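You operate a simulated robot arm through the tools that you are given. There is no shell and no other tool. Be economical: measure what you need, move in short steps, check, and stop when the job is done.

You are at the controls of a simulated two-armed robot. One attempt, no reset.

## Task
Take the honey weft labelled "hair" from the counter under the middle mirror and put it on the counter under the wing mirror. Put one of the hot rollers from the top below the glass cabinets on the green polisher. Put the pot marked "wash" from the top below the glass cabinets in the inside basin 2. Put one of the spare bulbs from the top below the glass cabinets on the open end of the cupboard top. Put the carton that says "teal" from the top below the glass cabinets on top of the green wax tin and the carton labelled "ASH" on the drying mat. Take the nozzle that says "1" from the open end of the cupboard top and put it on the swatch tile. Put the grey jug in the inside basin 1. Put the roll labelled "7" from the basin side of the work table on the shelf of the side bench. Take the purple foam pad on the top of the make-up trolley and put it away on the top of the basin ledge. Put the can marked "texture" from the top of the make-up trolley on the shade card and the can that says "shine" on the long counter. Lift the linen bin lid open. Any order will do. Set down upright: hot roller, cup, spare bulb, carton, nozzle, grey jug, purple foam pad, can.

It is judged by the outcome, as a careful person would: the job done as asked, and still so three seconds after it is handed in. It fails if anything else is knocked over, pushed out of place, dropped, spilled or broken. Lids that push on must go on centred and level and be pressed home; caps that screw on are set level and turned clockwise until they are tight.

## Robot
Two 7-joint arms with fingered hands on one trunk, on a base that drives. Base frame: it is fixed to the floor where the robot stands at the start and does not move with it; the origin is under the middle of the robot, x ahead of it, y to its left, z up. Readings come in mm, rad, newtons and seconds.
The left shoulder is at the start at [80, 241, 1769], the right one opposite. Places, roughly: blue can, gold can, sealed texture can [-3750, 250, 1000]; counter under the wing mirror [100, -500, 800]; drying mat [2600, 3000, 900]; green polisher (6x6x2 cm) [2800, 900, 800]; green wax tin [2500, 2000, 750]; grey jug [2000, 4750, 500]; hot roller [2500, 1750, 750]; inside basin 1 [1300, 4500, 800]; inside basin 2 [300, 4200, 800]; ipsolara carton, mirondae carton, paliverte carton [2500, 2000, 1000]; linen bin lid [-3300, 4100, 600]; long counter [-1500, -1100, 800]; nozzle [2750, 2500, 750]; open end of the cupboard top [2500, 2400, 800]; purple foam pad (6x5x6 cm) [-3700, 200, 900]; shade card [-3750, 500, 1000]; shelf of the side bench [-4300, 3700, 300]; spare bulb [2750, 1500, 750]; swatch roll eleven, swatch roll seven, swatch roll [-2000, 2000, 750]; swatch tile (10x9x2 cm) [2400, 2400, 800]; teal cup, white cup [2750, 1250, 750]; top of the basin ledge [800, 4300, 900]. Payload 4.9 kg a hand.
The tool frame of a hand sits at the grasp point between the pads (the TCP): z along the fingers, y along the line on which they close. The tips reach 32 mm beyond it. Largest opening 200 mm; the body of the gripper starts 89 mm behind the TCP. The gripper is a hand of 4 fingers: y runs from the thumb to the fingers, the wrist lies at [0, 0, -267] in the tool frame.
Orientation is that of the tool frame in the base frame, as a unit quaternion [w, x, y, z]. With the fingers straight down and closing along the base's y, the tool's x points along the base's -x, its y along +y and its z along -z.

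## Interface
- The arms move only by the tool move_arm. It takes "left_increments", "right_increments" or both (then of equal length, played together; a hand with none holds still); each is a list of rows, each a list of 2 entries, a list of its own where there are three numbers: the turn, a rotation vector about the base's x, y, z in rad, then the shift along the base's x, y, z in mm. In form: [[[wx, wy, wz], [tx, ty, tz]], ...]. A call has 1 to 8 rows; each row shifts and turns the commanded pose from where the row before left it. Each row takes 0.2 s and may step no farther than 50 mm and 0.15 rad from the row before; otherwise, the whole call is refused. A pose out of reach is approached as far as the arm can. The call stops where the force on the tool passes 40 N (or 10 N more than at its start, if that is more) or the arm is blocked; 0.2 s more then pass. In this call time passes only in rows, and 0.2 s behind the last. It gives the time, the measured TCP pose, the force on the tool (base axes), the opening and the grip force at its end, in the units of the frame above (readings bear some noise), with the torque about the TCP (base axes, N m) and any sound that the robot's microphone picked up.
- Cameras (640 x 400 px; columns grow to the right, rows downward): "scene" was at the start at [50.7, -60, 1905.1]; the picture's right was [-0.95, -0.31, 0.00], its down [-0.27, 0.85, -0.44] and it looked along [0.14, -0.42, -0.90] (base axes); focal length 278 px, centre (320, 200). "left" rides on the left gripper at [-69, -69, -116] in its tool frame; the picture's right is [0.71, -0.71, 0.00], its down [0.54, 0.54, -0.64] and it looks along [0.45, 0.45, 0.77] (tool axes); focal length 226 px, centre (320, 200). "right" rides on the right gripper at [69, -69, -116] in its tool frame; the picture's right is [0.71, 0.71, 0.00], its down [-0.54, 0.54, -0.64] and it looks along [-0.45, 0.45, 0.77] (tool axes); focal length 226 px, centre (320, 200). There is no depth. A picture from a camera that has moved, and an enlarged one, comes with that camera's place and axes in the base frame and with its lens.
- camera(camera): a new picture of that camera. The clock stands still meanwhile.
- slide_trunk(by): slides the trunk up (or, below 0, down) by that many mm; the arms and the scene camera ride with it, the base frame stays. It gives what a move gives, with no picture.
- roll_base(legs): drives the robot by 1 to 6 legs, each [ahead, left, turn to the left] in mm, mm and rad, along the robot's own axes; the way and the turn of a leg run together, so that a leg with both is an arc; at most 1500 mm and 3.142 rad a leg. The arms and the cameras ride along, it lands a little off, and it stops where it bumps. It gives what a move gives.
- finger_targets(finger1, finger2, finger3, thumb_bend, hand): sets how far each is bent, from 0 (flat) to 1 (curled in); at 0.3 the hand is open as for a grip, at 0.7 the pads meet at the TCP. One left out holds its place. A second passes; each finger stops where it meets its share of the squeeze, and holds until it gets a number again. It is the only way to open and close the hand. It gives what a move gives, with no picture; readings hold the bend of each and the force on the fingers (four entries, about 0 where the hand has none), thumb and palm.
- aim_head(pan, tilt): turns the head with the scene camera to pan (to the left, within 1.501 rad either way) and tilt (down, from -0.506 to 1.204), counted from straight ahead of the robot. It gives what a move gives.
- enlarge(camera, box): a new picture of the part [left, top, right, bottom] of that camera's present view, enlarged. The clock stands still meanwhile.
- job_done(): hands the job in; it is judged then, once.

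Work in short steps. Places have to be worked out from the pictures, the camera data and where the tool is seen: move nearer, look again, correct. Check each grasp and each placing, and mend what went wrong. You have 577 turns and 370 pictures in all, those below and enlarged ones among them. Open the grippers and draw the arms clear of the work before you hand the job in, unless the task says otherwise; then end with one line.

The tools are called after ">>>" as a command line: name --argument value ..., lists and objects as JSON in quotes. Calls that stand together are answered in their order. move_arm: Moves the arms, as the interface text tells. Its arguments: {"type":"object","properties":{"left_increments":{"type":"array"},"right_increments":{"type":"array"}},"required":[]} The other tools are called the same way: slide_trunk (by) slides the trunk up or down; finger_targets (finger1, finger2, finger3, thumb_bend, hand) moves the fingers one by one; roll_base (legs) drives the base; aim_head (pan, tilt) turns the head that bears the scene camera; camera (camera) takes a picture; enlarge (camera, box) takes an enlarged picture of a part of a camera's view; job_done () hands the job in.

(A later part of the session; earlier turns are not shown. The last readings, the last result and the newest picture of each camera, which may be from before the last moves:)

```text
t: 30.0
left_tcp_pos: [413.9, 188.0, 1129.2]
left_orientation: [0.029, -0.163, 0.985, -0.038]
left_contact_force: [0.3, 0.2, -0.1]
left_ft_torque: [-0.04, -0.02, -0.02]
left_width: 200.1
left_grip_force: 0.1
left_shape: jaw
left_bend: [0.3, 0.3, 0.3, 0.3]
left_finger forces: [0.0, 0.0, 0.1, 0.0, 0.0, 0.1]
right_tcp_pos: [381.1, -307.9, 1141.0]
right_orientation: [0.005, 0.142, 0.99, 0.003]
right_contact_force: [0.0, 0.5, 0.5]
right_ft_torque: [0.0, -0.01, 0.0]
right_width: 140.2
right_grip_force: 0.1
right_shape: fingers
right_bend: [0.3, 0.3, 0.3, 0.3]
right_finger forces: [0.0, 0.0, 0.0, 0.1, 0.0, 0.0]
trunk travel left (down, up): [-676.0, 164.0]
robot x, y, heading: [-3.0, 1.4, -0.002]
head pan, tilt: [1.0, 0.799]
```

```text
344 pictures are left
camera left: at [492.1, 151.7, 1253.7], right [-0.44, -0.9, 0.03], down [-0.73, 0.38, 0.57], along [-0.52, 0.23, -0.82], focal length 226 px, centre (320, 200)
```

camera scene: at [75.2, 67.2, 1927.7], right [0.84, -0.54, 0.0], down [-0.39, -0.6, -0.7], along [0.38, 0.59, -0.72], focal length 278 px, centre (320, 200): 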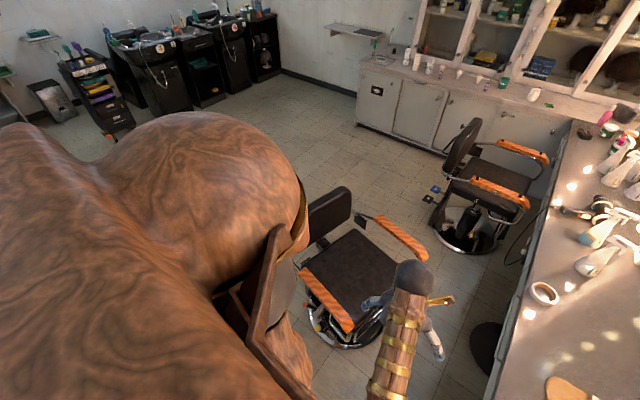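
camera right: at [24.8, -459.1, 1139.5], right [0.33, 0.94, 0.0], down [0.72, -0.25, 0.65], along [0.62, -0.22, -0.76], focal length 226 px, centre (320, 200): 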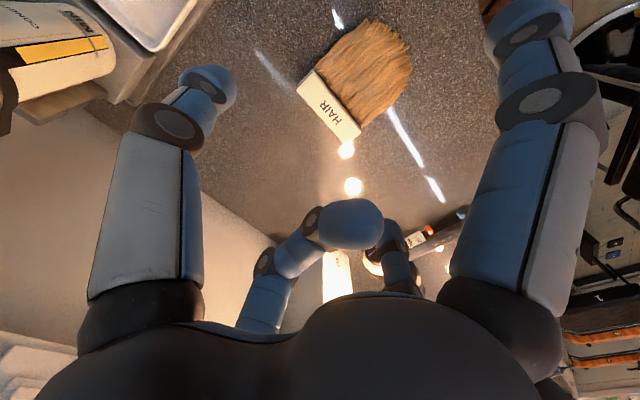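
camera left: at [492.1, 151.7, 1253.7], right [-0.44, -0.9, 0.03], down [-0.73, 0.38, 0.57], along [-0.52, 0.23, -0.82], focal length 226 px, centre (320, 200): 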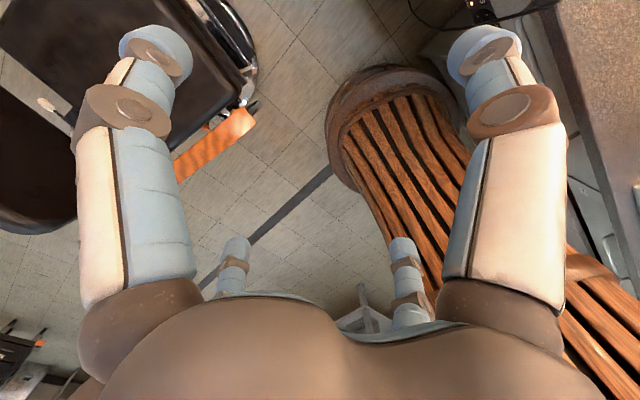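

Chair 2 sits around [680,680]; the base column is ~230 radius. I drive back 250, then left in two legs, then look.

>>> roll_base --legs '[[-250, 0, 0], [0, 1000, 0], [0, 1000, 0]]'

>>> aim_head --pan 0.0 --tilt 0.45

>>> camera --camera "scene"

```text
t: 41.5
left_tcp_pos: [195.2, 2192.1, 1130.1]
left_orientation: [0.031, -0.155, 0.987, -0.036]
left_contact_force: [0.8, -1.1, 0.2]
left_ft_torque: [-0.03, -0.01, 0.0]
left_width: 200.0
left_grip_force: 0.1
left_shape: jaw
left_bend: [0.3, 0.3, 0.3, 0.3]
left_finger forces: [0.1, 0.0, 0.0, 0.1, 0.0, 0.0]
right_tcp_pos: [152.4, 1698.9, 1141.4]
right_orientation: [0.004, 0.148, 0.989, 0.004]
right_contact_force: [-1.1, 0.1, 0.7]
right_ft_torque: [0.02, -0.01, 0.01]
right_width: 140.5
right_grip_force: 0.1
right_shape: fingers
right_bend: [0.3, 0.3, 0.3, 0.3]
right_finger forces: [0.0, 0.0, 0.1, 0.1, 0.0, 0.1]
trunk travel left (down, up): [-676.0, 164.0]
robot x, y, heading: [-223.6, 2011.3, -0.01]
head pan, tilt: [1.0, 0.799]
```

```text
t: 42.8
left_tcp_pos: [194.3, 2193.2, 1130.0]
left_orientation: [0.031, -0.154, 0.987, -0.038]
left_contact_force: [0.8, 0.0, 1.0]
left_ft_torque: [0.01, 0.01, 0.01]
left_width: 199.9
left_grip_force: 0.1
left_shape: jaw
left_bend: [0.3, 0.3, 0.3, 0.3]
left_finger forces: [0.0, 0.0, 0.0, 0.1, 0.0, 0.1]
right_tcp_pos: [152.6, 1699.1, 1141.2]
right_orientation: [0.005, 0.149, 0.989, 0.004]
right_contact_force: [-0.1, -0.9, 0.1]
right_ft_torque: [0.0, -0.02, -0.01]
right_width: 140.7
right_grip_force: 0.2
right_shape: fingers
right_bend: [0.3, 0.3, 0.3, 0.3]
right_finger forces: [0.0, 0.0, 0.0, 0.0, 0.1, 0.0]
trunk travel left (down, up): [-676.0, 164.0]
robot x, y, heading: [-224.0, 2010.2, -0.019]
head pan, tilt: [0.0, 0.45]
```

```text
343 pictures are left
camera scene: at [-99.4, 2009.9, 1958.1], right [-0.02, -1.0, 0.0], down [-0.44, 0.01, -0.9], along [0.9, -0.01, -0.44], focal length 278 px, centre (320, 200)
```

scene: 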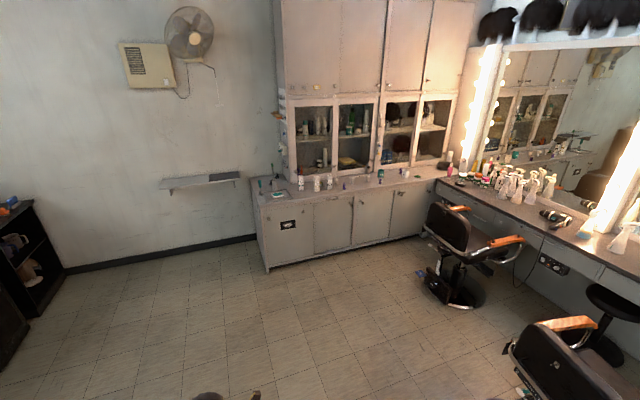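

The cupboard front runs obliquely from [2228,2567] to about [3000,515] (room turned ~20°). I enlarge its top to see items.

>>> enlarge --camera "scene" --box '[240, 140, 480, 290]'

```text
2.67 times, centred on (360, 215) of scene
camera zoom: at [-99.4, 2009.9, 1958.1], right [-0.02, -1.0, 0.0], down [-0.44, 0.01, -0.9], along [0.9, -0.01, -0.44], focal length 742 px, centre (213, 160)
```

zoom: 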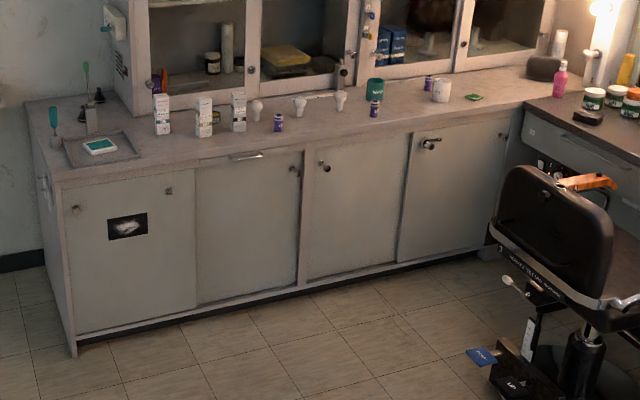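

Items along the top are visible. I drive across the open floor and turn to face the cupboard squarely, stopping short.

>>> roll_base --legs '[[1500, -180, 0.0], [300, -150, 0.38]]'

>>> aim_head --pan 0.0 --tilt 0.75

>>> camera --camera "scene"

```text
refused: leg 1 is longer than a leg can be; nothing moved
```

```text
t: 43.6
left_tcp_pos: [194.5, 2194.2, 1129.2]
left_orientation: [0.03, -0.155, 0.987, -0.038]
left_contact_force: [-0.3, -0.1, -0.6]
left_ft_torque: [0.01, -0.01, -0.01]
left_width: 200.0
left_grip_force: 0.0
left_shape: jaw
left_bend: [0.3, 0.3, 0.3, 0.3]
left_finger forces: [0.0, 0.0, 0.0, 0.1, 0.0, 0.0]
right_tcp_pos: [152.3, 1699.1, 1141.7]
right_orientation: [0.005, 0.148, 0.989, 0.004]
right_contact_force: [-0.3, -0.3, -0.2]
right_ft_torque: [0.01, 0.04, 0.04]
right_width: 140.5
right_grip_force: 0.0
right_shape: fingers
right_bend: [0.3, 0.3, 0.3, 0.3]
right_finger forces: [0.1, 0.1, 0.0, 0.0, 0.1, 0.0]
trunk travel left (down, up): [-676.0, 164.0]
robot x, y, heading: [-221.2, 2012.9, -0.015]
head pan, tilt: [0.0, 0.75]
```

```text
341 pictures are left
camera scene: at [-108.4, 2010.5, 1931.7], right [-0.02, -1.0, 0.0], down [-0.68, 0.01, -0.73], along [0.73, -0.01, -0.68], focal length 278 px, centre (320, 200)
```

scene: 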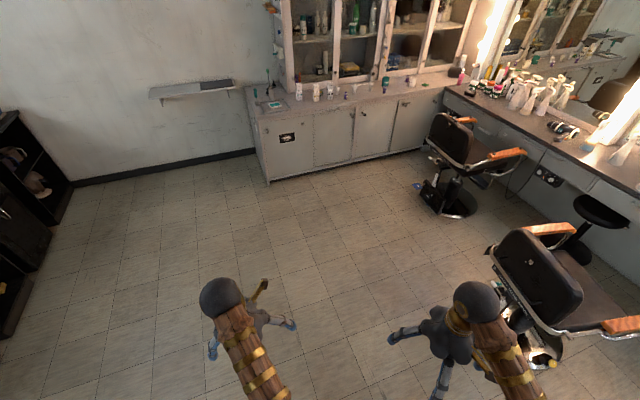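

The leg was too long; I split it.

>>> roll_base --legs '[[1000, -100, 0.0], [800, -150, 0.375]]'

>>> camera --camera "scene"

```text
t: 52.7
left_tcp_pos: [1881.7, 2223.0, 1129.1]
left_orientation: [0.037, -0.348, 0.936, -0.031]
left_contact_force: [0.2, -0.1, 0.0]
left_ft_torque: [-0.02, 0.0, -0.02]
left_width: 199.9
left_grip_force: 0.1
left_shape: jaw
left_bend: [0.3, 0.3, 0.3, 0.3]
left_finger forces: [0.1, 0.1, 0.0, 0.1, 0.0, 0.0]
right_tcp_pos: [2035.5, 1753.3, 1142.1]
right_orientation: [0.005, -0.052, 0.999, 0.005]
right_contact_force: [-1.3, -0.3, -0.4]
right_ft_torque: [0.0, -0.03, 0.04]
right_width: 140.4
right_grip_force: 0.1
right_shape: fingers
right_bend: [0.3, 0.3, 0.3, 0.3]
right_finger forces: [0.0, 0.0, 0.0, 0.0, 0.0, 0.1]
trunk travel left (down, up): [-676.0, 164.0]
robot x, y, heading: [1567.8, 1894.0, 0.387]
head pan, tilt: [0.0, 0.75]
```

```text
340 pictures are left
camera scene: at [1673.4, 1935.7, 1931.8], right [0.38, -0.93, 0.0], down [-0.63, -0.26, -0.73], along [0.68, 0.27, -0.68], focal length 278 px, centre (320, 200)
```

scene: 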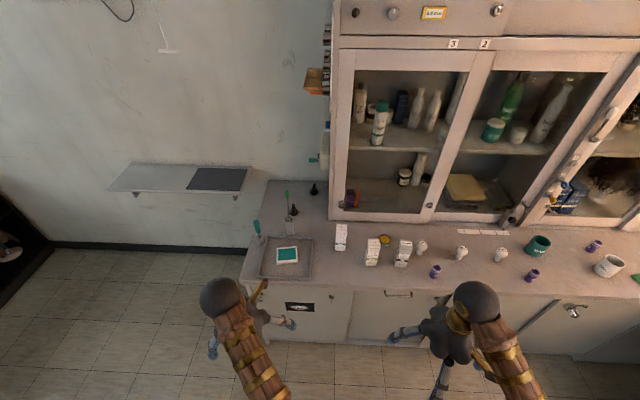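

Good overview. I enlarge two halves of the cupboard top.

>>> enlarge --camera "scene" --box '[230, 170, 430, 295]'

>>> enlarge --camera "scene" --box '[400, 190, 640, 340]'

```text
3.20 times, centred on (330, 232) of scene
camera zoom: at [1673.4, 1935.7, 1931.8], right [0.38, -0.93, 0.0], down [-0.63, -0.26, -0.73], along [0.68, 0.27, -0.68], focal length 890 px, centre (288, 96)
```

zoom: 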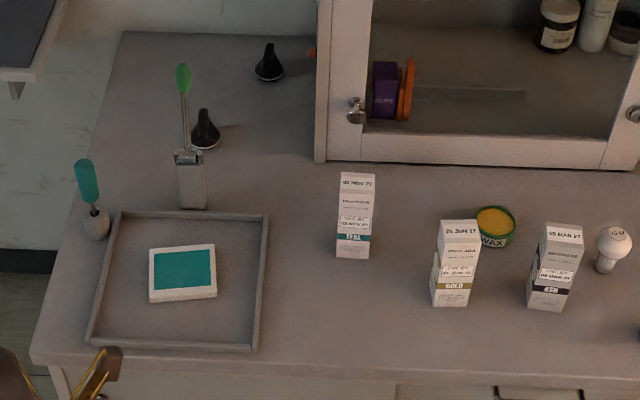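

```text
2.67 times, centred on (520, 265) of scene
camera zoom: at [1673.4, 1935.7, 1931.8], right [0.38, -0.93, 0.0], down [-0.63, -0.26, -0.73], along [0.68, 0.27, -0.68], focal length 742 px, centre (-213, 27)
```

zoom: 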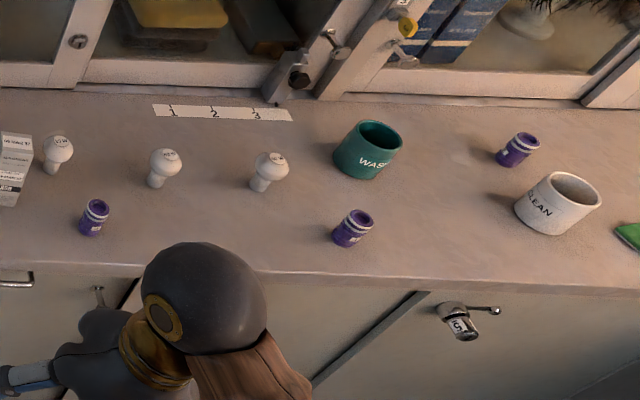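

All items are identified: TEAL/GOLD/ASH cartons, wax tin behind, bulbs, rollers, WASH and CLEAN mugs, nozzles at the back of the open end, tile in the tray, dark mat on wall shelf. I drive closer by 380 mm.

>>> roll_base --legs '[[380, 0, -0.02]]'

>>> aim_head --pan 0.35 --tilt 0.9

>>> camera --camera "scene"

>>> camera --camera "right"

```text
t: 55.1
left_tcp_pos: [2240.3, 2354.0, 1130.2]
left_orientation: [0.037, -0.338, 0.94, -0.03]
left_contact_force: [-0.2, -0.3, 0.7]
left_ft_torque: [0.02, -0.03, -0.04]
left_width: 200.1
left_grip_force: 0.1
left_shape: jaw
left_bend: [0.3, 0.3, 0.3, 0.3]
left_finger forces: [0.1, 0.0, 0.0, 0.1, 0.0, 0.1]
right_tcp_pos: [2384.9, 1881.2, 1141.9]
right_orientation: [0.006, -0.043, 0.999, 0.005]
right_contact_force: [0.0, -0.1, -0.3]
right_ft_torque: [0.05, 0.01, 0.0]
right_width: 140.4
right_grip_force: 0.0
right_shape: fingers
right_bend: [0.3, 0.3, 0.3, 0.3]
right_finger forces: [0.1, 0.0, 0.1, 0.0, 0.0, 0.0]
trunk travel left (down, up): [-676.0, 164.0]
robot x, y, heading: [1919.7, 2032.5, 0.367]
head pan, tilt: [0.0, 0.75]
```

```text
t: 55.9
left_tcp_pos: [2243.5, 2355.5, 1129.0]
left_orientation: [0.037, -0.339, 0.94, -0.032]
left_contact_force: [0.3, -0.9, 0.8]
left_ft_torque: [0.04, 0.02, 0.01]
left_width: 200.0
left_grip_force: 0.0
left_shape: jaw
left_bend: [0.3, 0.3, 0.3, 0.3]
left_finger forces: [0.0, 0.1, 0.0, 0.1, 0.1, 0.0]
right_tcp_pos: [2388.1, 1881.8, 1141.4]
right_orientation: [0.004, -0.042, 0.999, 0.004]
right_contact_force: [0.5, -0.7, -0.1]
right_ft_torque: [0.0, 0.04, 0.04]
right_width: 140.7
right_grip_force: 0.1
right_shape: fingers
right_bend: [0.3, 0.3, 0.3, 0.3]
right_finger forces: [0.1, 0.0, 0.0, 0.0, 0.1, 0.0]
trunk travel left (down, up): [-676.0, 164.0]
robot x, y, heading: [1919.3, 2029.9, 0.364]
head pan, tilt: [0.351, 0.901]
```

```text
337 pictures are left
camera scene: at [2009.8, 2093.0, 1919.7], right [0.66, -0.76, 0.0], down [-0.59, -0.51, -0.62], along [0.47, 0.41, -0.78], focal length 278 px, centre (320, 200)
```

scene: 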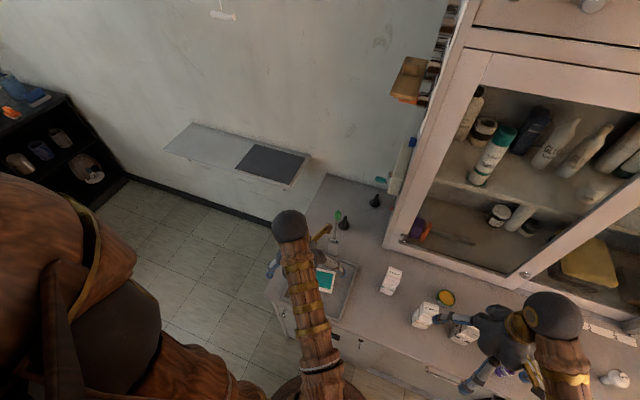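

```text
336 pictures are left
camera right: at [2324.6, 1805.7, 1256.6], right [-0.76, 0.65, 0.0], down [0.49, 0.58, 0.65], along [0.42, 0.5, -0.76], focal length 226 px, centre (320, 200)
```

right: 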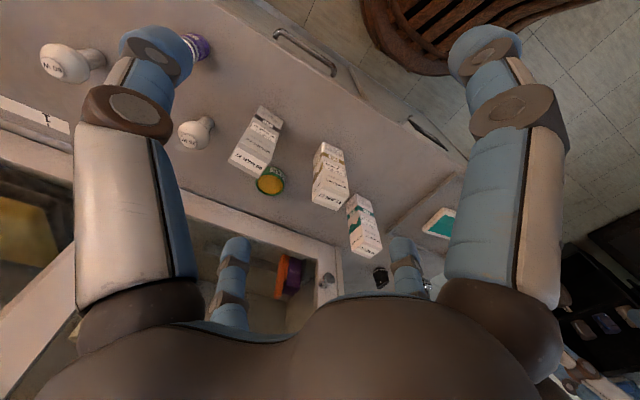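

ASH carton is at about [2522,1863], top z≈965. I turn the right hand to align with the room axes and bring it above ASH, then look.

>>> finger_targets --hand "right" --finger1 0.38 --finger2 0.38 --finger3 0.38 --thumb_bend 0.38

>>> move_arm --right_increments '[[[0, 0, 0.07], [34, -5, 0]], [[0, 0, 0.07], [34, -5, -20]], [[0, 0, 0.07], [34, -5, -30]], [[0, 0, 0.07], [33, -4, -31]]]'

>>> camera --camera "right"

>>> aim_head --pan -0.15 --tilt 0.95

>>> camera --camera "scene"

```text
t: 56.9
left_tcp_pos: [2243.7, 2354.9, 1128.6]
left_orientation: [0.037, -0.338, 0.94, -0.031]
left_contact_force: [0.1, 0.0, -0.5]
left_ft_torque: [0.0, -0.01, 0.01]
left_width: 200.1
left_grip_force: 0.1
left_shape: jaw
left_bend: [0.3, 0.3, 0.3, 0.3]
left_finger forces: [0.0, 0.1, 0.0, 0.0, 0.0, 0.0]
right_tcp_pos: [2387.8, 1881.6, 1140.8]
right_orientation: [0.004, -0.042, 0.999, 0.005]
right_contact_force: [0.8, -0.5, -0.7]
right_ft_torque: [-0.02, 0.02, 0.01]
right_width: 113.2
right_grip_force: 0.1
right_shape: fingers
right_bend: [0.38, 0.38, 0.38, 0.38]
right_finger forces: [0.0, 0.0, 0.1, 0.1, 0.0, 0.0]
trunk travel left (down, up): [-676.0, 164.0]
robot x, y, heading: [1920.1, 2036.0, 0.364]
head pan, tilt: [0.351, 0.901]
```

```text
t: 57.9
left_tcp_pos: [2244.4, 2354.3, 1128.0]
left_orientation: [0.037, -0.339, 0.94, -0.031]
left_contact_force: [0.1, 0.4, 0.0]
left_ft_torque: [0.02, 0.01, 0.01]
left_width: 199.8
left_grip_force: 0.1
left_shape: jaw
left_bend: [0.3, 0.3, 0.3, 0.3]
left_finger forces: [0.1, 0.1, 0.0, 0.0, 0.0, 0.1]
right_tcp_pos: [2521.1, 1864.0, 1060.1]
right_orientation: [0.003, -0.181, 0.983, 0.005]
right_contact_force: [0.5, -0.4, -0.4]
right_ft_torque: [-0.01, 0.01, -0.03]
right_width: 112.9
right_grip_force: 0.0
right_shape: fingers
right_bend: [0.38, 0.38, 0.38, 0.38]
right_finger forces: [0.0, 0.0, 0.0, 0.0, 0.1, 0.1]
trunk travel left (down, up): [-676.0, 164.0]
robot x, y, heading: [1920.3, 2034.8, 0.369]
head pan, tilt: [0.351, 0.901]
```

```text
335 pictures are left
camera right: at [2482.1, 1772.7, 1174.4], right [-0.91, 0.41, 0.0], down [0.31, 0.69, 0.65], along [0.27, 0.59, -0.76], focal length 226 px, centre (320, 200)
```

right: 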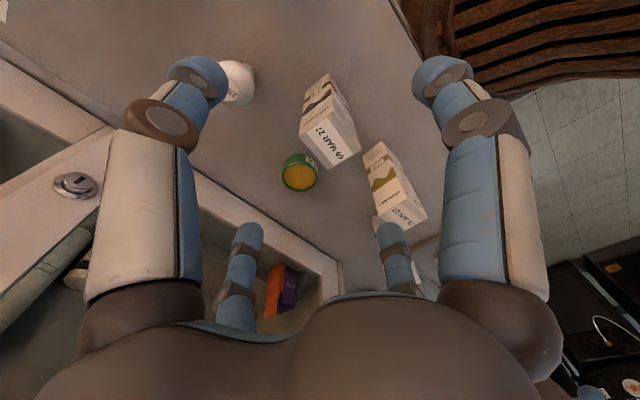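

```text
t: 58.8
left_tcp_pos: [2241.2, 2356.2, 1129.8]
left_orientation: [0.037, -0.338, 0.94, -0.031]
left_contact_force: [-0.9, -0.1, 0.1]
left_ft_torque: [-0.04, -0.01, -0.01]
left_width: 199.6
left_grip_force: 0.1
left_shape: jaw
left_bend: [0.3, 0.3, 0.3, 0.3]
left_finger forces: [0.0, 0.0, 0.0, 0.1, 0.0, 0.0]
right_tcp_pos: [2519.3, 1863.8, 1060.4]
right_orientation: [0.004, -0.181, 0.983, 0.005]
right_contact_force: [0.5, 0.2, -0.2]
right_ft_torque: [-0.01, -0.01, -0.01]
right_width: 112.7
right_grip_force: 0.1
right_shape: fingers
right_bend: [0.38, 0.38, 0.38, 0.38]
right_finger forces: [0.0, 0.1, 0.0, 0.1, 0.0, 0.0]
trunk travel left (down, up): [-676.0, 164.0]
robot x, y, heading: [1920.2, 2033.7, 0.368]
head pan, tilt: [-0.15, 0.949]
```

```text
334 pictures are left
camera scene: at [2021.8, 2058.9, 1916.2], right [0.21, -0.98, 0.0], down [-0.79, -0.17, -0.58], along [0.57, 0.12, -0.81], focal length 278 px, centre (320, 200)
```

scene: 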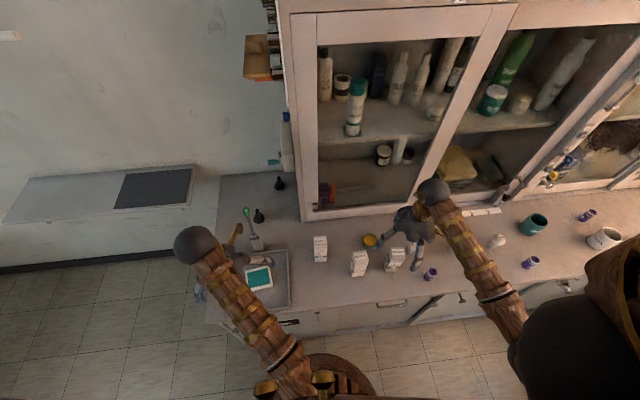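

ASH top is at about [2516,1865,973]. I zoom to get the carton's yaw relative to the fingers.

>>> enlarge --camera "right" --box '[220, 50, 460, 250]'

```text
2.00 times, centred on (340, 150) of right
camera zoom: at [2479.4, 1773.4, 1176.2], right [-0.91, 0.41, 0.0], down [0.31, 0.69, 0.65], along [0.27, 0.59, -0.76], focal length 452 px, centre (280, 300)
```

zoom: 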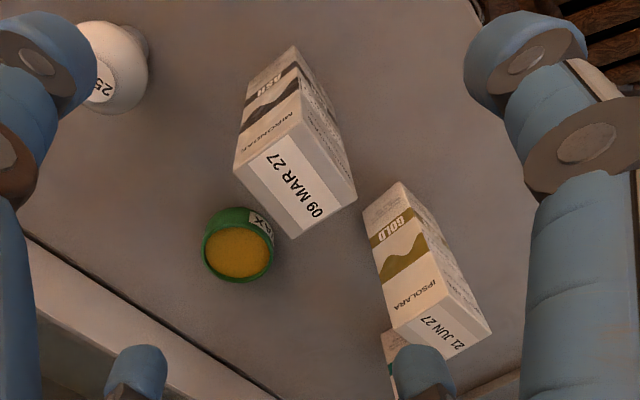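

Carton is ~39×46 mm at [2514,1867], turned ~8° from the hand. I correct and descend to TCP z≈920.

>>> move_arm --right_increments '[[[0, 0, -0.14], [-6, 3, -20]], [[0, 0, 0], [0, 0, -40]], [[0, 0, 0], [0, 0, -40]], [[0, 0, 0], [0, 0, -38]]]'

>>> camera --camera "right"

```text
t: 59.8
left_tcp_pos: [2242.9, 2355.9, 1128.6]
left_orientation: [0.036, -0.338, 0.94, -0.031]
left_contact_force: [-0.1, -0.3, 0.0]
left_ft_torque: [-0.01, -0.01, -0.02]
left_width: 200.1
left_grip_force: 0.0
left_shape: jaw
left_bend: [0.3, 0.3, 0.3, 0.3]
left_finger forces: [0.0, 0.0, 0.0, 0.0, 0.0, 0.0]
right_tcp_pos: [2513.8, 1866.5, 921.9]
right_orientation: [0.003, -0.111, 0.994, 0.005]
right_contact_force: [0.9, 0.3, -0.3]
right_ft_torque: [0.03, 0.02, -0.03]
right_width: 113.0
right_grip_force: 0.1
right_shape: fingers
right_bend: [0.38, 0.38, 0.38, 0.38]
right_finger forces: [0.0, 0.1, 0.1, 0.0, 0.0, 0.0]
trunk travel left (down, up): [-676.0, 164.0]
robot x, y, heading: [1920.4, 2031.3, 0.363]
head pan, tilt: [-0.15, 0.949]
```

```text
332 pictures are left
camera right: at [2462.7, 1782.3, 1036.5], right [-0.85, 0.53, 0.0], down [0.41, 0.64, 0.65], along [0.35, 0.55, -0.76], focal length 226 px, centre (320, 200)
```

right: 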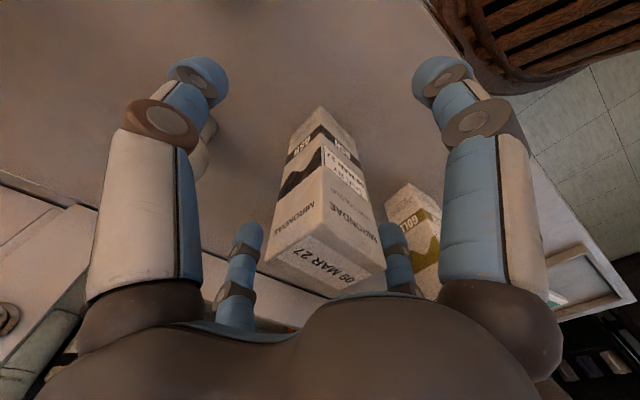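

Carton is centred. I close all four fingers.

>>> finger_targets --hand "right" --finger1 0.65 --finger2 0.65 --finger3 0.65 --thumb_bend 0.65

>>> move_arm --right_increments '[[[0, 0, 0], [0, 0, 20]], [[0, 0, 0], [0, 0, 40]], [[0, 0, 0], [0, 0, 50]], [[0, 0, 0], [0, 0, 50]], [[0, 0, 0], [0, 0, 30]]]'

>>> camera --camera "right"

```text
t: 60.8
left_tcp_pos: [2241.2, 2356.5, 1128.9]
left_orientation: [0.036, -0.338, 0.94, -0.031]
left_contact_force: [0.4, 0.2, 0.0]
left_ft_torque: [-0.08, -0.03, 0.0]
left_width: 199.6
left_grip_force: 0.1
left_shape: jaw
left_bend: [0.3, 0.3, 0.3, 0.3]
left_finger forces: [0.0, 0.1, 0.1, 0.0, 0.1, 0.0]
right_tcp_pos: [2514.8, 1866.6, 921.6]
right_orientation: [0.004, -0.112, 0.994, 0.005]
right_contact_force: [0.3, 0.2, -0.5]
right_ft_torque: [-0.01, 0.0, -0.01]
right_width: 27.4
right_grip_force: 10.4
right_shape: fingers
right_bend: [0.63, 0.61, 0.63, 0.62]
right_finger forces: [3.4, 6.2, 3.5, 0.0, 7.0, 0.1]
trunk travel left (down, up): [-676.0, 164.0]
robot x, y, heading: [1921.5, 2032.4, 0.365]
head pan, tilt: [-0.15, 0.949]
```

```text
t: 62.0
left_tcp_pos: [2242.9, 2355.0, 1128.6]
left_orientation: [0.036, -0.339, 0.94, -0.031]
left_contact_force: [-0.3, 0.2, -0.3]
left_ft_torque: [0.01, 0.01, 0.0]
left_width: 199.9
left_grip_force: 0.0
left_shape: jaw
left_bend: [0.3, 0.3, 0.3, 0.3]
left_finger forces: [0.0, 0.1, 0.0, 0.0, 0.0, 0.1]
right_tcp_pos: [2516.3, 1865.7, 1112.5]
right_orientation: [0.004, -0.112, 0.994, 0.005]
right_contact_force: [0.6, 0.5, -1.2]
right_ft_torque: [-0.02, -0.01, -0.04]
right_width: 27.4
right_grip_force: 9.9
right_shape: fingers
right_bend: [0.63, 0.61, 0.63, 0.62]
right_finger forces: [3.4, 6.2, 3.5, 0.1, 6.9, 0.1]
trunk travel left (down, up): [-676.0, 164.0]
robot x, y, heading: [1922.6, 2034.8, 0.364]
head pan, tilt: [-0.15, 0.949]
```

```text
331 pictures are left
camera right: at [2464.4, 1780.6, 1228.7], right [-0.85, 0.53, 0.0], down [0.4, 0.64, 0.65], along [0.35, 0.55, -0.76], focal length 226 px, centre (320, 200)
```

right: 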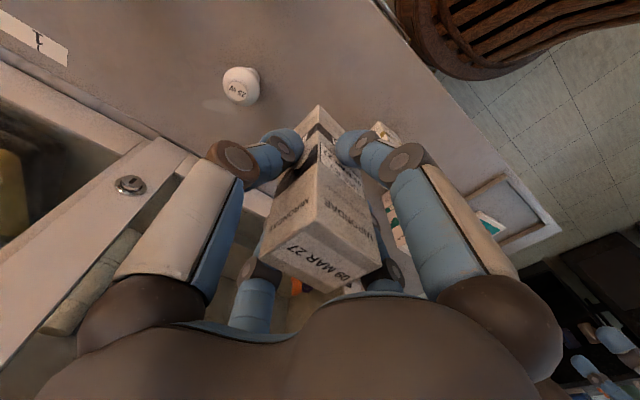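

ASH is held firmly. I raise it and drive left ~900 mm and ahead to the wall shelf with the mat (~[2631,2971]).

>>> move_arm --right_increments '[[[0, 0, 0], [-20, -8, 40]], [[0, 0, 0], [-20, -8, 40]]]'

>>> roll_base --legs '[[-100, 0, 0], [0, 900, 0]]'

>>> aim_head --pan -0.2 --tilt 0.7

>>> camera --camera "scene"

```text
t: 62.6
left_tcp_pos: [2242.2, 2355.1, 1129.4]
left_orientation: [0.037, -0.339, 0.94, -0.031]
left_contact_force: [-0.2, 0.2, 0.3]
left_ft_torque: [-0.03, 0.05, -0.01]
left_width: 200.1
left_grip_force: 0.0
left_shape: jaw
left_bend: [0.3, 0.3, 0.3, 0.3]
left_finger forces: [0.0, 0.1, 0.0, 0.0, 0.0, 0.0]
right_tcp_pos: [2476.9, 1850.1, 1192.3]
right_orientation: [0.003, -0.111, 0.994, 0.005]
right_contact_force: [-0.7, 0.2, -0.7]
right_ft_torque: [0.03, -0.02, 0.0]
right_width: 27.6
right_grip_force: 10.1
right_shape: fingers
right_bend: [0.63, 0.61, 0.63, 0.62]
right_finger forces: [3.3, 6.3, 3.5, 0.0, 6.9, 0.0]
trunk travel left (down, up): [-676.0, 164.0]
robot x, y, heading: [1923.1, 2030.9, 0.362]
head pan, tilt: [-0.15, 0.949]
```

```text
t: 68.1
left_tcp_pos: [1813.0, 3161.7, 1129.2]
left_orientation: [0.037, -0.349, 0.936, -0.03]
left_contact_force: [-0.1, 0.6, 0.5]
left_ft_torque: [-0.01, 0.01, 0.0]
left_width: 199.9
left_grip_force: 0.0
left_shape: jaw
left_bend: [0.3, 0.3, 0.3, 0.3]
left_finger forces: [0.0, 0.1, 0.0, 0.0, 0.0, 0.1]
right_tcp_pos: [2061.8, 2662.2, 1191.6]
right_orientation: [0.003, -0.122, 0.992, 0.005]
right_contact_force: [1.1, -0.4, -1.4]
right_ft_torque: [0.01, -0.03, -0.02]
right_width: 27.3
right_grip_force: 10.7
right_shape: fingers
right_bend: [0.63, 0.61, 0.63, 0.62]
right_finger forces: [3.5, 6.2, 3.5, 0.0, 6.9, 0.0]
trunk travel left (down, up): [-676.0, 164.0]
robot x, y, heading: [1500.8, 2830.7, 0.389]
head pan, tilt: [-0.15, 0.949]
```

```text
t: 68.9
left_tcp_pos: [1813.3, 3161.6, 1128.9]
left_orientation: [0.036, -0.349, 0.936, -0.031]
left_contact_force: [-0.3, 0.9, 0.5]
left_ft_torque: [0.03, 0.0, 0.02]
left_width: 199.9
left_grip_force: 0.0
left_shape: jaw
left_bend: [0.3, 0.3, 0.3, 0.3]
left_finger forces: [0.0, 0.0, 0.1, 0.0, 0.0, 0.0]
right_tcp_pos: [2061.2, 2662.4, 1193.1]
right_orientation: [0.005, -0.122, 0.993, 0.005]
right_contact_force: [0.2, 0.5, -1.5]
right_ft_torque: [0.01, -0.02, 0.03]
right_width: 27.3
right_grip_force: 10.2
right_shape: fingers
right_bend: [0.63, 0.61, 0.63, 0.62]
right_finger forces: [3.4, 6.2, 3.5, 0.1, 7.0, 0.0]
trunk travel left (down, up): [-676.0, 164.0]
robot x, y, heading: [1497.6, 2833.8, 0.387]
head pan, tilt: [-0.201, 0.7]
```

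```text
330 pictures are left
camera scene: at [1612.6, 2859.3, 1935.8], right [0.18, -0.98, 0.0], down [-0.63, -0.12, -0.76], along [0.75, 0.14, -0.64], focal length 278 px, centre (320, 200)
```

scene: 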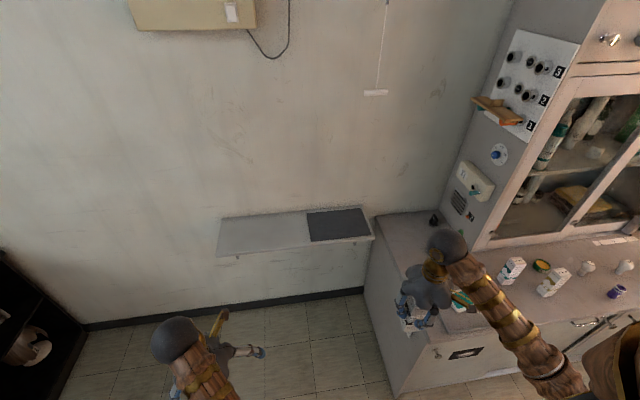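

Mat is about [2613,2950, ~920]. I drive 430 mm ahead so it's in comfortable reach of the right hand.

>>> roll_base --legs '[[430, 0, -0.02]]'

>>> aim_head --pan -0.3 --tilt 0.9

>>> camera --camera "scene"

>>> camera --camera "right"

```text
t: 71.5
left_tcp_pos: [2218.2, 3313.8, 1130.1]
left_orientation: [0.037, -0.341, 0.939, -0.031]
left_contact_force: [-0.3, -0.3, 0.2]
left_ft_torque: [0.02, 0.01, 0.02]
left_width: 200.0
left_grip_force: 0.0
left_shape: jaw
left_bend: [0.3, 0.3, 0.3, 0.3]
left_finger forces: [0.0, 0.0, 0.1, 0.1, 0.0, 0.0]
right_tcp_pos: [2455.7, 2810.3, 1192.9]
right_orientation: [0.005, -0.113, 0.994, 0.005]
right_contact_force: [-0.5, -0.5, -1.5]
right_ft_torque: [0.0, -0.04, -0.01]
right_width: 27.3
right_grip_force: 9.6
right_shape: fingers
right_bend: [0.63, 0.61, 0.63, 0.62]
right_finger forces: [3.5, 6.1, 3.4, 0.1, 7.0, 0.0]
trunk travel left (down, up): [-676.0, 164.0]
robot x, y, heading: [1899.1, 2992.7, 0.367]
head pan, tilt: [-0.201, 0.7]
```

```text
t: 72.2
left_tcp_pos: [2219.8, 3314.8, 1131.0]
left_orientation: [0.037, -0.341, 0.939, -0.031]
left_contact_force: [-0.8, -0.3, 0.1]
left_ft_torque: [0.03, 0.01, -0.04]
left_width: 199.8
left_grip_force: 0.1
left_shape: jaw
left_bend: [0.3, 0.3, 0.3, 0.3]
left_finger forces: [0.0, 0.0, 0.0, 0.0, 0.0, 0.0]
right_tcp_pos: [2458.4, 2811.4, 1194.3]
right_orientation: [0.004, -0.113, 0.994, 0.005]
right_contact_force: [0.5, -0.3, -0.5]
right_ft_torque: [0.01, -0.01, -0.02]
right_width: 27.3
right_grip_force: 10.4
right_shape: fingers
right_bend: [0.63, 0.61, 0.63, 0.62]
right_finger forces: [3.4, 6.2, 3.6, 0.1, 6.9, 0.0]
trunk travel left (down, up): [-676.0, 164.0]
robot x, y, heading: [1903.0, 2993.4, 0.368]
head pan, tilt: [-0.3, 0.901]
```

```text
329 pictures are left
camera scene: at [2005.5, 3006.7, 1919.8], right [0.07, -1.0, 0.0], down [-0.78, -0.05, -0.62], along [0.62, 0.04, -0.78], focal length 278 px, centre (320, 200)
```

scene: 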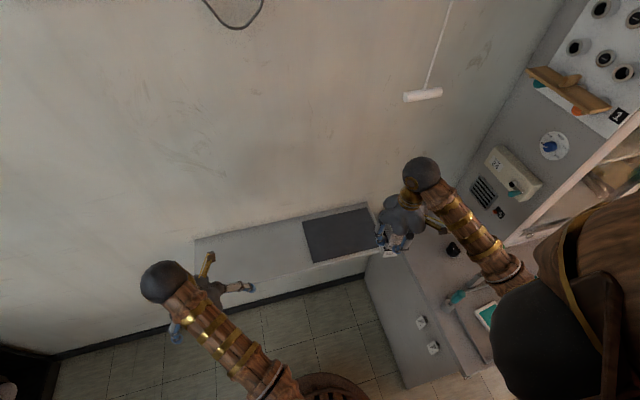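

```text
328 pictures are left
camera right: at [2406.8, 2726.0, 1308.2], right [-0.85, 0.53, 0.0], down [0.4, 0.64, 0.65], along [0.35, 0.55, -0.76], focal length 226 px, centre (320, 200)
```

right: 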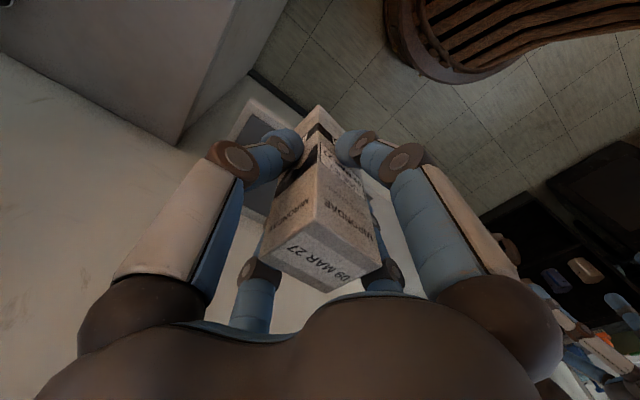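

Mat corners put its centre at [2635,2968]; I'll aim at [2600,2955], a bit toward the front, to keep clear of the wall. Move over and lower part-way.

>>> move_arm --right_increments '[[[0, 0, 0], [35, 36, 0]], [[0, 0, 0], [35, 36, 0]], [[0, 0, 0], [35, 36, -20]], [[0, 0, 0], [37, 36, -30]], [[0, 0, 0], [0, 0, -40]], [[0, 0, 0], [0, 0, -30]]]'

>>> camera --camera "right"

>>> camera --camera "scene"

```text
refused: row 1 steps farther than a row can; nothing moved
```

```text
327 pictures are left
camera right: at [2406.8, 2726.0, 1308.2], right [-0.85, 0.53, 0.0], down [0.4, 0.64, 0.65], along [0.35, 0.55, -0.76], focal length 226 px, centre (320, 200)
```

right: 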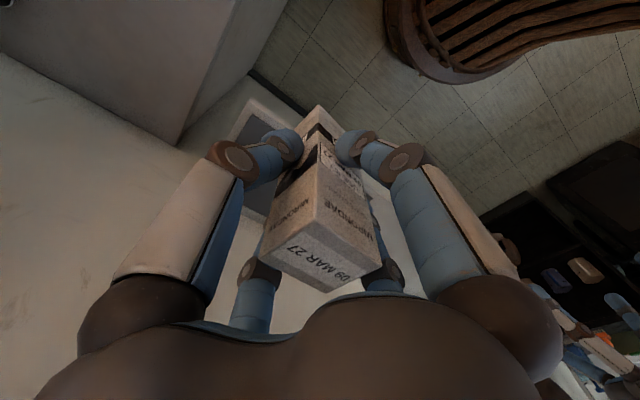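

```text
326 pictures are left
camera scene: at [2005.5, 3006.7, 1919.8], right [0.07, -1.0, 0.0], down [-0.78, -0.05, -0.62], along [0.62, 0.04, -0.78], focal length 278 px, centre (320, 200)
```

scene: 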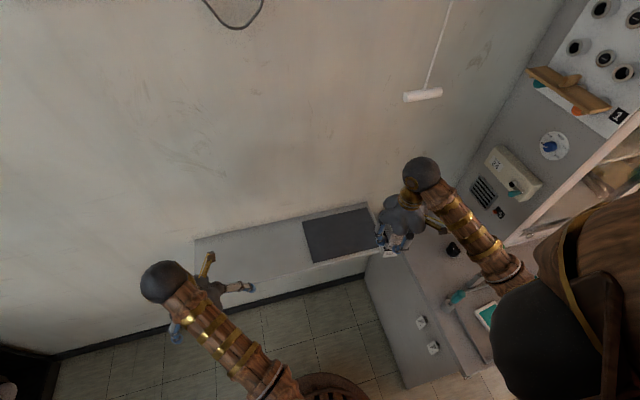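

Step was slightly over the limit; smaller steps.

>>> move_arm --right_increments '[[[0, 0, 0], [30, 31, 0]], [[0, 0, 0], [30, 31, 0]], [[0, 0, 0], [30, 31, 0]], [[0, 0, 0], [30, 31, -20]], [[0, 0, 0], [22, 20, -30]], [[0, 0, 0], [0, 0, -40]], [[0, 0, 0], [0, 0, -30]]]'

>>> camera --camera "right"

>>> camera --camera "scene"

```text
t: 73.8
left_tcp_pos: [2219.6, 3314.1, 1128.4]
left_orientation: [0.037, -0.34, 0.939, -0.03]
left_contact_force: [0.6, 0.5, -0.3]
left_ft_torque: [0.01, 0.02, -0.01]
left_width: 200.2
left_grip_force: 0.0
left_shape: jaw
left_bend: [0.3, 0.3, 0.3, 0.3]
left_finger forces: [0.0, 0.0, 0.0, 0.0, 0.0, 0.0]
right_tcp_pos: [2539.6, 2879.3, 1061.3]
right_orientation: [0.004, -0.114, 0.993, 0.005]
right_contact_force: [-0.3, 0.6, -1.0]
right_ft_torque: [0.0, -0.03, -0.01]
right_width: 27.4
right_grip_force: 9.8
right_shape: fingers
right_bend: [0.63, 0.61, 0.63, 0.62]
right_finger forces: [3.4, 6.2, 3.5, 0.1, 7.0, 0.0]
right hand out of reach, approached as far as the arm can: row 3, 4, 5
trunk travel left (down, up): [-676.0, 164.0]
robot x, y, heading: [1900.6, 2990.4, 0.368]
head pan, tilt: [-0.3, 0.901]
```

```text
325 pictures are left
camera right: at [2487.3, 2794.2, 1177.7], right [-0.85, 0.53, 0.0], down [0.4, 0.64, 0.65], along [0.35, 0.55, -0.76], focal length 226 px, centre (320, 200)
```

right: 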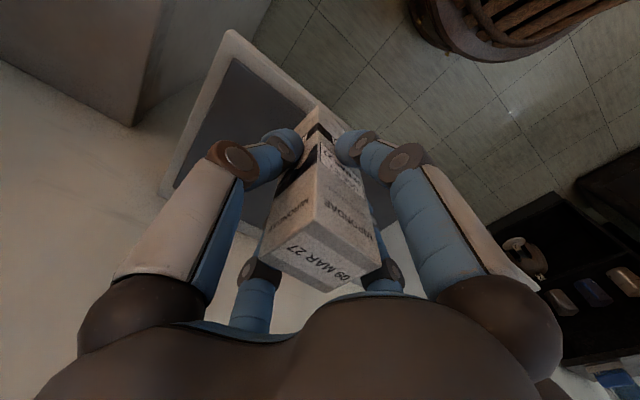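

```text
324 pictures are left
camera scene: at [2005.4, 3006.4, 1919.8], right [0.07, -1.0, 0.0], down [-0.78, -0.05, -0.62], along [0.62, 0.04, -0.78], focal length 278 px, centre (320, 200)
```

scene: 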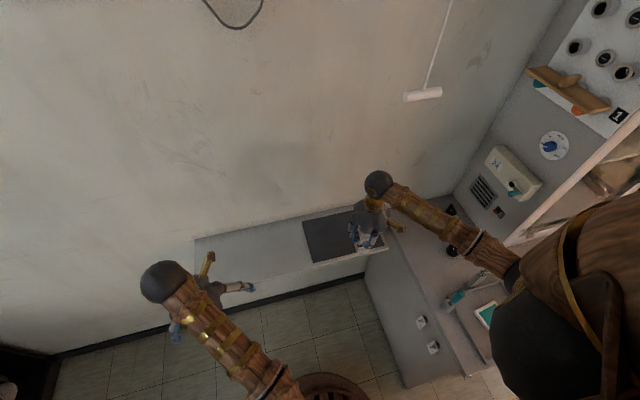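

The arm reach is limited (~660 mm shoulder-to-wrist). I'll raise both hands 300 mm and lower the trunk 300 mm so that the shoulders are nearer to work height.

>>> move_arm --right_increments '[[[0, 0, 0], [-10, -10, 45]], [[0, 0, 0], [-10, -10, 45]], [[0, 0, 0], [0, 0, 49]], [[0, 0, 0], [0, 0, 49]], [[0, 0, 0], [0, 0, 49]], [[0, 0, 0], [0, 0, 49]], [[0, 0, 0], [0, 0, 30]]]' --left_increments '[[[0, 0, 0], [0, 0, 40]], [[0, 0, 0], [0, 0, 40]], [[0, 0, 0], [0, 0, 40]], [[0, 0, 0], [0, 0, 40]], [[0, 0, 0], [0, 0, 40]], [[0, 0, 0], [0, 0, 40]], [[0, 0, 0], [0, 0, 30]]]'

>>> slide_trunk --by -300

>>> camera --camera "right"

```text
t: 75.6
left_tcp_pos: [2247.4, 3317.2, 1397.0]
left_orientation: [0.029, -0.342, 0.939, -0.028]
left_contact_force: [-0.6, -0.5, 0.3]
left_ft_torque: [0.03, -0.03, -0.02]
left_width: 199.8
left_grip_force: 0.0
left_shape: jaw
left_bend: [0.3, 0.3, 0.3, 0.3]
left_finger forces: [0.0, 0.0, 0.0, 0.0, 0.0, 0.0]
left hand out of reach, approached as far as the arm can: row 5, 6
right_tcp_pos: [2532.3, 2846.7, 1360.5]
right_orientation: [-0.01, -0.111, 0.994, 0.006]
right_contact_force: [-2.2, -0.4, -11.7]
right_ft_torque: [0.04, -0.12, 0.01]
right_width: 27.3
right_grip_force: 9.9
right_shape: fingers
right_bend: [0.63, 0.61, 0.63, 0.62]
right_finger forces: [3.4, 6.0, 3.6, 0.0, 6.8, 0.0]
right hand out of reach, approached as far as the arm can: row 6, 7
trunk travel left (down, up): [-676.0, 164.0]
robot x, y, heading: [1905.8, 2993.2, 0.369]
head pan, tilt: [-0.3, 0.901]
stopped in row 7 (right hand): the arm was blocked; the commanded pose is now the measured one
```

```text
t: 78.6
left_tcp_pos: [2230.3, 3318.0, 1098.9]
left_orientation: [0.035, -0.341, 0.939, -0.031]
left_contact_force: [-0.8, -0.2, 0.1]
left_ft_torque: [0.0, 0.02, 0.01]
left_width: 199.9
left_grip_force: 0.0
left_shape: jaw
left_bend: [0.3, 0.3, 0.3, 0.3]
left_finger forces: [0.1, 0.1, 0.1, 0.0, 0.0, 0.0]
right_tcp_pos: [2514.6, 2846.0, 1072.4]
right_orientation: [0.002, -0.112, 0.994, 0.004]
right_contact_force: [-0.2, -0.3, -0.2]
right_ft_torque: [0.01, 0.0, -0.02]
right_width: 27.3
right_grip_force: 10.3
right_shape: fingers
right_bend: [0.63, 0.61, 0.63, 0.62]
right_finger forces: [3.4, 6.1, 3.6, 0.0, 6.9, 0.0]
trunk travel left (down, up): [-376.0, 464.0]
robot x, y, heading: [1902.9, 2993.5, 0.366]
head pan, tilt: [-0.3, 0.901]
```

```text
323 pictures are left
camera right: at [2463.9, 2761.9, 1187.9], right [-0.85, 0.53, 0.0], down [0.41, 0.64, 0.65], along [0.34, 0.55, -0.76], focal length 226 px, centre (320, 200)
```

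right: 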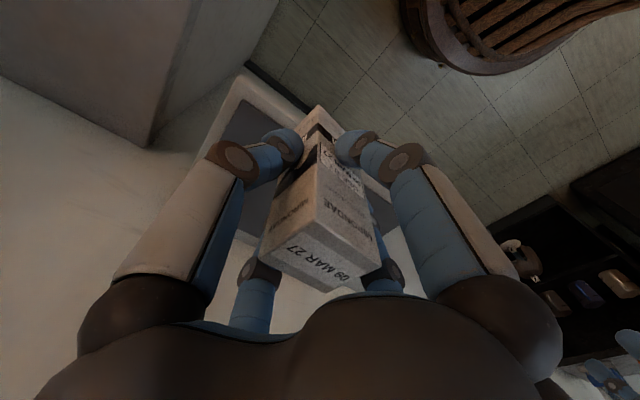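

Now move to [2600,2950] at this height.

>>> move_arm --right_increments '[[[0, 0, 0], [21, 26, 0]], [[0, 0, 0], [21, 26, 0]], [[0, 0, 0], [21, 26, 0]], [[0, 0, 0], [21, 26, 0]]]'

>>> camera --camera "right"

>>> camera --camera "scene"

```text
t: 79.6
left_tcp_pos: [2231.1, 3317.9, 1099.8]
left_orientation: [0.034, -0.341, 0.939, -0.031]
left_contact_force: [0.2, 0.4, 0.7]
left_ft_torque: [-0.02, 0.01, -0.02]
left_width: 199.9
left_grip_force: 0.1
left_shape: jaw
left_bend: [0.3, 0.3, 0.3, 0.3]
left_finger forces: [0.0, 0.0, 0.1, 0.1, 0.1, 0.1]
right_tcp_pos: [2535.6, 2846.9, 1044.8]
right_orientation: [0.003, -0.112, 0.994, 0.005]
right_contact_force: [-0.1, -0.8, -1.7]
right_ft_torque: [-0.01, 0.0, 0.01]
right_width: 27.2
right_grip_force: 9.9
right_shape: fingers
right_bend: [0.63, 0.61, 0.63, 0.62]
right_finger forces: [3.4, 6.2, 3.7, 0.0, 6.9, 0.0]
right hand out of reach, approached as far as the arm can: row 1, 2, 3, 4
trunk travel left (down, up): [-376.0, 464.0]
robot x, y, heading: [1900.0, 2991.7, 0.368]
head pan, tilt: [-0.3, 0.901]
```

```text
322 pictures are left
camera right: at [2485.4, 2762.2, 1160.3], right [-0.85, 0.53, 0.0], down [0.41, 0.64, 0.65], along [0.34, 0.55, -0.76], focal length 226 px, centre (320, 200)
```

right: 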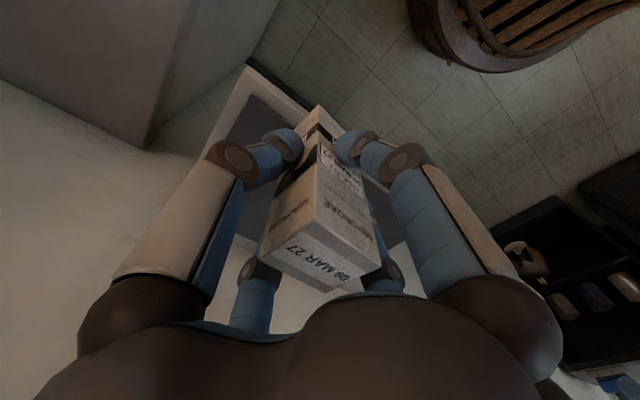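

```text
321 pictures are left
camera scene: at [2008.0, 3007.9, 1619.7], right [0.07, -1.0, 0.0], down [-0.78, -0.05, -0.62], along [0.62, 0.04, -0.78], focal length 278 px, centre (320, 200)
```

scene: 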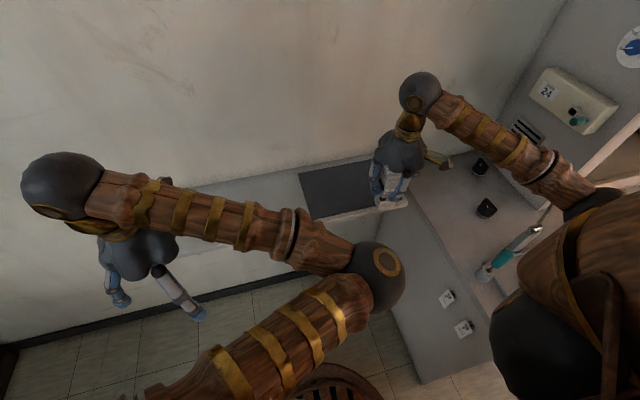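

Reach with a vertical tool is limited, so I simply drive the base: +100 ahead, +78 left puts the carton over the mat.

>>> roll_base --legs '[[95, 75, 0]]'

>>> camera --camera "right"

>>> camera --camera "scene"

```text
t: 80.9
left_tcp_pos: [2291.0, 3424.0, 1100.8]
left_orientation: [0.036, -0.342, 0.938, -0.031]
left_contact_force: [-0.2, -0.5, 0.4]
left_ft_torque: [-0.03, -0.03, 0.0]
left_width: 200.0
left_grip_force: 0.1
left_shape: jaw
left_bend: [0.3, 0.3, 0.3, 0.3]
left_finger forces: [0.1, 0.1, 0.1, 0.1, 0.0, 0.0]
right_tcp_pos: [2598.4, 2954.3, 1045.3]
right_orientation: [0.003, -0.114, 0.993, 0.006]
right_contact_force: [-0.4, 0.2, 0.0]
right_ft_torque: [0.03, 0.04, -0.03]
right_width: 27.2
right_grip_force: 10.5
right_shape: fingers
right_bend: [0.63, 0.61, 0.63, 0.62]
right_finger forces: [3.4, 6.1, 3.5, 0.0, 6.9, 0.1]
trunk travel left (down, up): [-376.0, 464.0]
robot x, y, heading: [1964.8, 3100.6, 0.371]
head pan, tilt: [-0.3, 0.901]
```

```text
320 pictures are left
camera right: at [2547.2, 2868.2, 1160.8], right [-0.85, 0.53, 0.0], down [0.4, 0.64, 0.65], along [0.34, 0.56, -0.76], focal length 226 px, centre (320, 200)
```

right: 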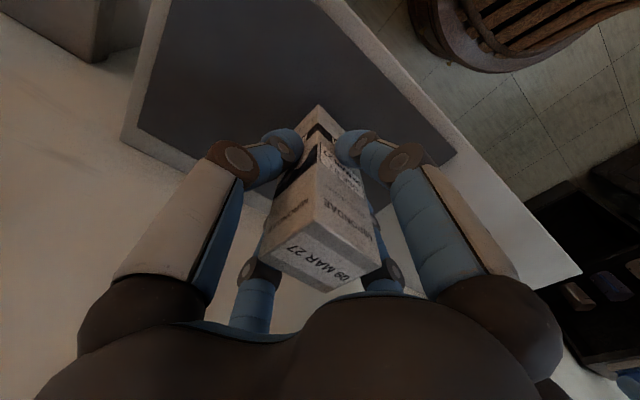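

```text
319 pictures are left
camera scene: at [2068.8, 3112.4, 1619.8], right [0.07, -1.0, 0.0], down [-0.78, -0.06, -0.62], along [0.62, 0.05, -0.78], focal length 278 px, centre (320, 200)
```

scene: 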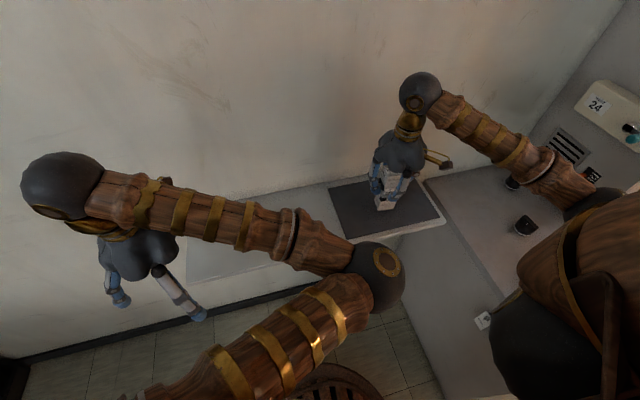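

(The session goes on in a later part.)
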